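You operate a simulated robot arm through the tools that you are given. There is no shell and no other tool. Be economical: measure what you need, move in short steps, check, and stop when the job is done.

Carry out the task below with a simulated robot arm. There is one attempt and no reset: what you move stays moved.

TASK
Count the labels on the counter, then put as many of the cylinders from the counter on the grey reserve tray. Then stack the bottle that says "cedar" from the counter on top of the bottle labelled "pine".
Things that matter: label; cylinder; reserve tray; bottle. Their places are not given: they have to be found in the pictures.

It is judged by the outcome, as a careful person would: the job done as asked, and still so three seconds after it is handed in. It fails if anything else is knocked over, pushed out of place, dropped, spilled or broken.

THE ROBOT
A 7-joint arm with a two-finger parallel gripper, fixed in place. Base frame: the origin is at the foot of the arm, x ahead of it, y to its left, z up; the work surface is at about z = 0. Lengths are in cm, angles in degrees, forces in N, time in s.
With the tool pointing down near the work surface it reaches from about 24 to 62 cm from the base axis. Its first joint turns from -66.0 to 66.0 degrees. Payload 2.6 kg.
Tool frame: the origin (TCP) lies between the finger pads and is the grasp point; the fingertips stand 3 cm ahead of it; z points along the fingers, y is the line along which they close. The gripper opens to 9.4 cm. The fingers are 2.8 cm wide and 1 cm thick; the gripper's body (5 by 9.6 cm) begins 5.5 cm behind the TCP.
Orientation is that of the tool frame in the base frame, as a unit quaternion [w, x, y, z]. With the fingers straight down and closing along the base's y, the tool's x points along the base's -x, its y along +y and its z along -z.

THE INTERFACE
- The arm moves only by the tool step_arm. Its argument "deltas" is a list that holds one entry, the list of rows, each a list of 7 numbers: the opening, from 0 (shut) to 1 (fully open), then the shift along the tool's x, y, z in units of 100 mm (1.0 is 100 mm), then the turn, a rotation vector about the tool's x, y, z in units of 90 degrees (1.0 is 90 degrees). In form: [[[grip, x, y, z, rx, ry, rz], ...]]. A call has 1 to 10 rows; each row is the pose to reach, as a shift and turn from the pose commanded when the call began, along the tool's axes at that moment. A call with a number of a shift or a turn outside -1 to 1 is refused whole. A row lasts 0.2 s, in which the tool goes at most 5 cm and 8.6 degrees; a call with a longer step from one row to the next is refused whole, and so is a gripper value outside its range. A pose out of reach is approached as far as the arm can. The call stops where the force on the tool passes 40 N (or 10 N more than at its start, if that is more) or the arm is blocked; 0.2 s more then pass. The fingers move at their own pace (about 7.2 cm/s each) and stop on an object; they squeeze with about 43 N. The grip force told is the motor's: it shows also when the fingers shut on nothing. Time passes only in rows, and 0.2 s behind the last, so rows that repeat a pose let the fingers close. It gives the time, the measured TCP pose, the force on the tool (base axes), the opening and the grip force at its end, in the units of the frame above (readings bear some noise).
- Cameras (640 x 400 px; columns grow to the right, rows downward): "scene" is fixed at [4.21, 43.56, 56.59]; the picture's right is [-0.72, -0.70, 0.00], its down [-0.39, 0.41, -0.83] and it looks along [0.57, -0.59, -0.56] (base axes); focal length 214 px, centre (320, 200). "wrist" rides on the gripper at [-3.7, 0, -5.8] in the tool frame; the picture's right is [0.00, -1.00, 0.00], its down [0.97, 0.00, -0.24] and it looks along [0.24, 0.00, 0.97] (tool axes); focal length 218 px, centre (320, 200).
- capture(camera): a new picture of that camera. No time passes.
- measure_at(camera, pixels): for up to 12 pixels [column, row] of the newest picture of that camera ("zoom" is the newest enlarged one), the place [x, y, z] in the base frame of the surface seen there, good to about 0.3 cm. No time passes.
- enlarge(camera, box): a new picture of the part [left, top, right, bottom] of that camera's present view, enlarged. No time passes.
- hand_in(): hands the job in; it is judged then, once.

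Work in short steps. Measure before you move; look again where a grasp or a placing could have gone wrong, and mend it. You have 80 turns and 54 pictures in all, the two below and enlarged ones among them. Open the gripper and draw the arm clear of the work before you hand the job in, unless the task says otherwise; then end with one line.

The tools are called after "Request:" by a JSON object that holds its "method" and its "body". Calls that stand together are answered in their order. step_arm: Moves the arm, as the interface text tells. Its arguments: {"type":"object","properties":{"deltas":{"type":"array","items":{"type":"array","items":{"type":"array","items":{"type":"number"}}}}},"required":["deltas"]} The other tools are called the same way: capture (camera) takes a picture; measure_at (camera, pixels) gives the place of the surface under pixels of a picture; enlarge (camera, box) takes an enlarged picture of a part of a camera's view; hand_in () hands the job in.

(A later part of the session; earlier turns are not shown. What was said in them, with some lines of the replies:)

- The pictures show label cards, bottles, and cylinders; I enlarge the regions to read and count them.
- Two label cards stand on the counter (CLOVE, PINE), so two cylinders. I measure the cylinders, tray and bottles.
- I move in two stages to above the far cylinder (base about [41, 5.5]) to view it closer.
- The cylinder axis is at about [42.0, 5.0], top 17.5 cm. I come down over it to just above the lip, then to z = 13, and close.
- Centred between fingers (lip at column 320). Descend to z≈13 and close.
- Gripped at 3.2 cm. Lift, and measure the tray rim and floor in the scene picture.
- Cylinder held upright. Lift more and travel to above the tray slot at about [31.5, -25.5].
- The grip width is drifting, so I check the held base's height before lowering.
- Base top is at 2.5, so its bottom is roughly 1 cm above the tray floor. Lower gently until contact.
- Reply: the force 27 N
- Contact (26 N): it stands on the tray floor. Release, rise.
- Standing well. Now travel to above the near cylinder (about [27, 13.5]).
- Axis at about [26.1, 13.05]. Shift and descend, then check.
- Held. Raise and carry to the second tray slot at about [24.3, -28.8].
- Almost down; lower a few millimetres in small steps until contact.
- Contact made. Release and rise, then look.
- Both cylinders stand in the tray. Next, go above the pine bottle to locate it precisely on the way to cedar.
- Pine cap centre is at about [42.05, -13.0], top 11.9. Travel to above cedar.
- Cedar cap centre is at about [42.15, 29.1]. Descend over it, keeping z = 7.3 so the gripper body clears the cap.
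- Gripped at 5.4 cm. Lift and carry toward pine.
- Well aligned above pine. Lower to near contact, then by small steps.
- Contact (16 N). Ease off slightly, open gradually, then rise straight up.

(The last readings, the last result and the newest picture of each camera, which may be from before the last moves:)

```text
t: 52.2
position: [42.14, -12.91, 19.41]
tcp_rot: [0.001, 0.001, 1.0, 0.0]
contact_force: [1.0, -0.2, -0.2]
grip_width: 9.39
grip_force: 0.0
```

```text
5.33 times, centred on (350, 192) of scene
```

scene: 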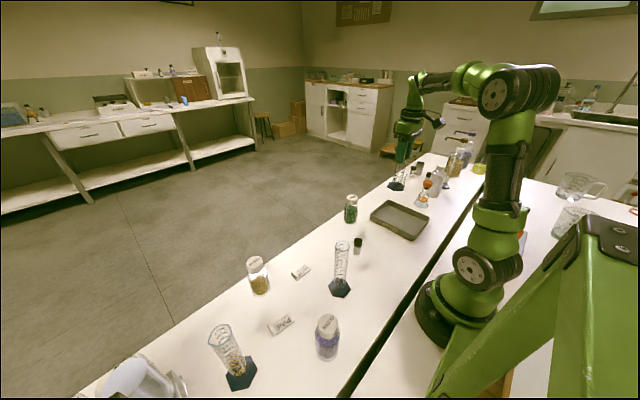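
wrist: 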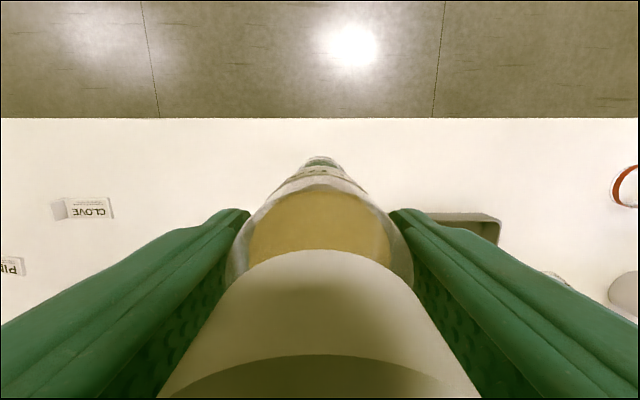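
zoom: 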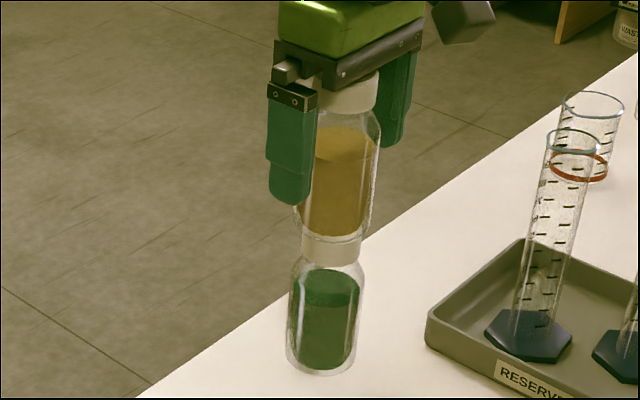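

Stable and upright. Rise straight up, clear and check all.

Request:
{"method": "step_arm", "body": {"deltas": [[[1, 0, 0, -0.15, 0, 0, 0], [1, 0, 0, -0.4, 0, 0, 0], [1, 0, 0, -0.7, 0, 0, 0], [1, 0, 0, -1, 0, 0, 0]]]}}

Request:
{"method": "step_arm", "body": {"deltas": [[[1, 0, 0, -0.4, 0, 0, 0], [1, 0.3, 0.3, -0.5, 0, 0, 0], [1, 0.6, 0.6, -0.5, 0, 0, 0], [1, 0.9, 0.9, -0.5, 0, 0, 0], [1, 0.9, 0.9, -0.5, 0, 0, 0]]]}}

Request:
{"method": "capture", "body": {"camera": "scene"}}

Request:
{"method": "enlarge", "body": {"camera": "scene", "box": [180, 150, 460, 400]}}

Request:
{"method": "capture", "body": {"camera": "wrist"}}

```text
t: 53.2
position: [42.21, -12.73, 29.43]
tcp_rot: [0.0, 0.0, 1.0, 0.0]
contact_force: [-0.8, -0.5, 0.1]
grip_width: 9.4
grip_force: 0.1
```

```text
t: 54.4
position: [33.15, -3.95, 34.39]
tcp_rot: [0.0, 0.0, 1.0, 0.0]
contact_force: [-0.3, 0.5, -0.4]
grip_width: 9.4
grip_force: 0.1
```

```text
20 pictures are left
```

scene: 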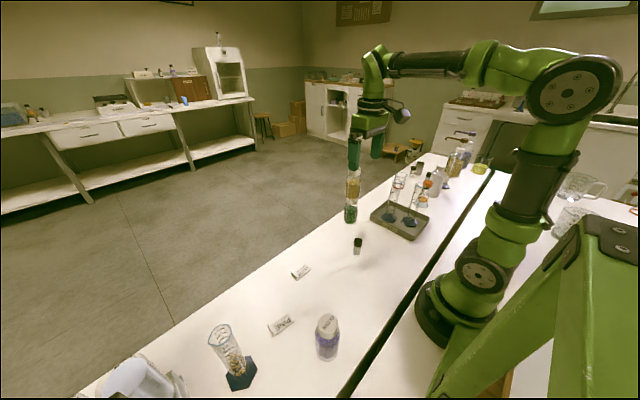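

```text
1.60 times, centred on (320, 275) of scene
```

zoom: 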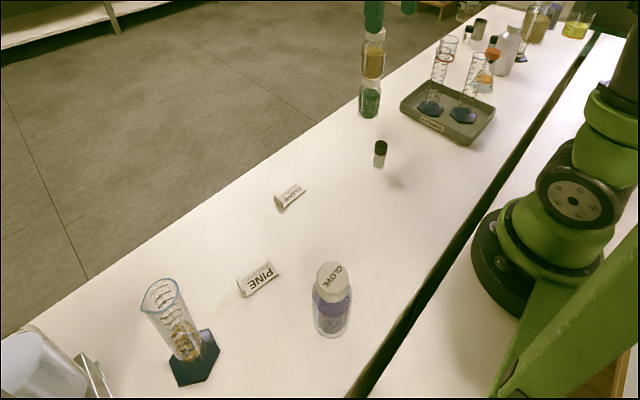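

```text
18 pictures are left
```

wrist: 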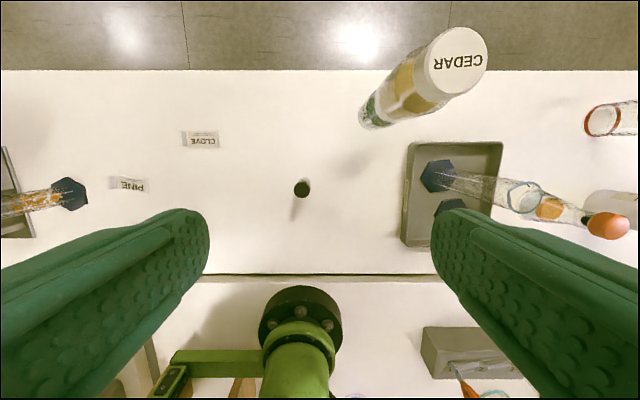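

All in place. To confirm the label count, I look at the hidden far ends of the counter from above.

Request:
{"method": "step_arm", "body": {"deltas": [[[1, 0, 0, -0.4, 0, 0, 0], [1, 0, -0.3, -0.8, 0, 0, 0], [1, 0, -0.7, -0.8, 0, 0, 0], [1, 0, -1, -0.8, 0, 0, 0]]]}}

Request:
{"method": "step_arm", "body": {"deltas": [[[1, 0, -0.35, 0, 0, 0, 0], [1, 0, -0.7, 0, 0, 0, 0], [1, 0, -1, 0, 0, 0, 0], [1, 0, -1, 0, 0, 0, 0]]]}}

Request:
{"method": "capture", "body": {"camera": "wrist"}}

Request:
{"method": "enlarge", "body": {"camera": "wrist", "box": [340, 60, 640, 270]}}

```text
t: 55.4
position: [33.21, -13.89, 42.45]
tcp_rot: [0.0, -0.001, 1.0, 0.0]
contact_force: [0.3, -0.3, 0.5]
grip_width: 9.42
grip_force: 0.1
```

```text
t: 56.4
position: [33.08, -24.0, 42.48]
tcp_rot: [0.0, 0.0, 1.0, 0.0]
contact_force: [0.1, 0.4, -0.1]
grip_width: 9.41
grip_force: 0.1
```

```text
17 pictures are left
```

wrist: 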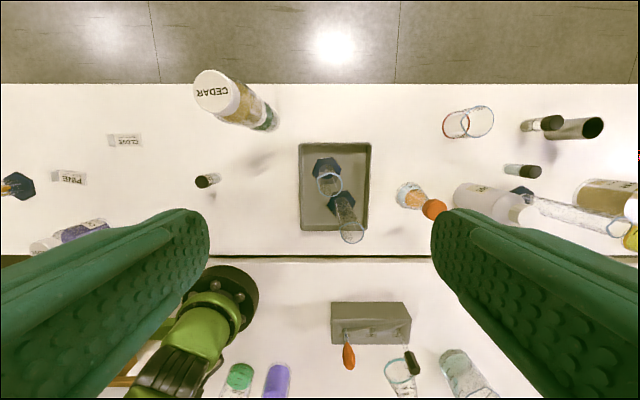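

```text
1.90 times, centred on (490, 165) of wrist
```

zoom: 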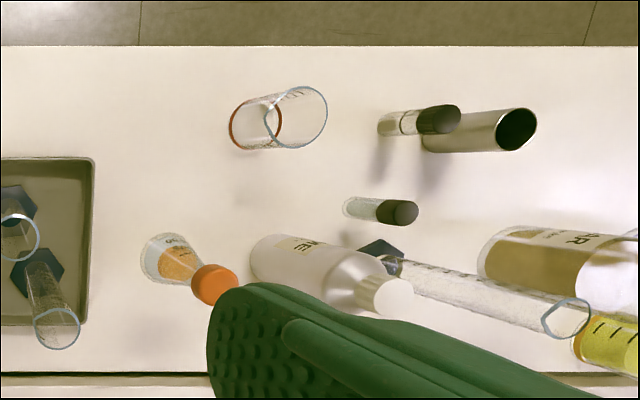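

No further label cards, so two is right. Both cylinders stand in the tray, the stack is stable, and the open gripper is clear of everything. I hand in.

Request:
{"method": "hand_in", "body": {}}

```text
The job is handed in.
```

I counted two labels on the counter (CLOVE and PINE) and put two cylinders on the grey reserve tray. The "cedar" bottle is stacked upright on the "pine" bottle, and nothing else was disturbed in the last pictures.
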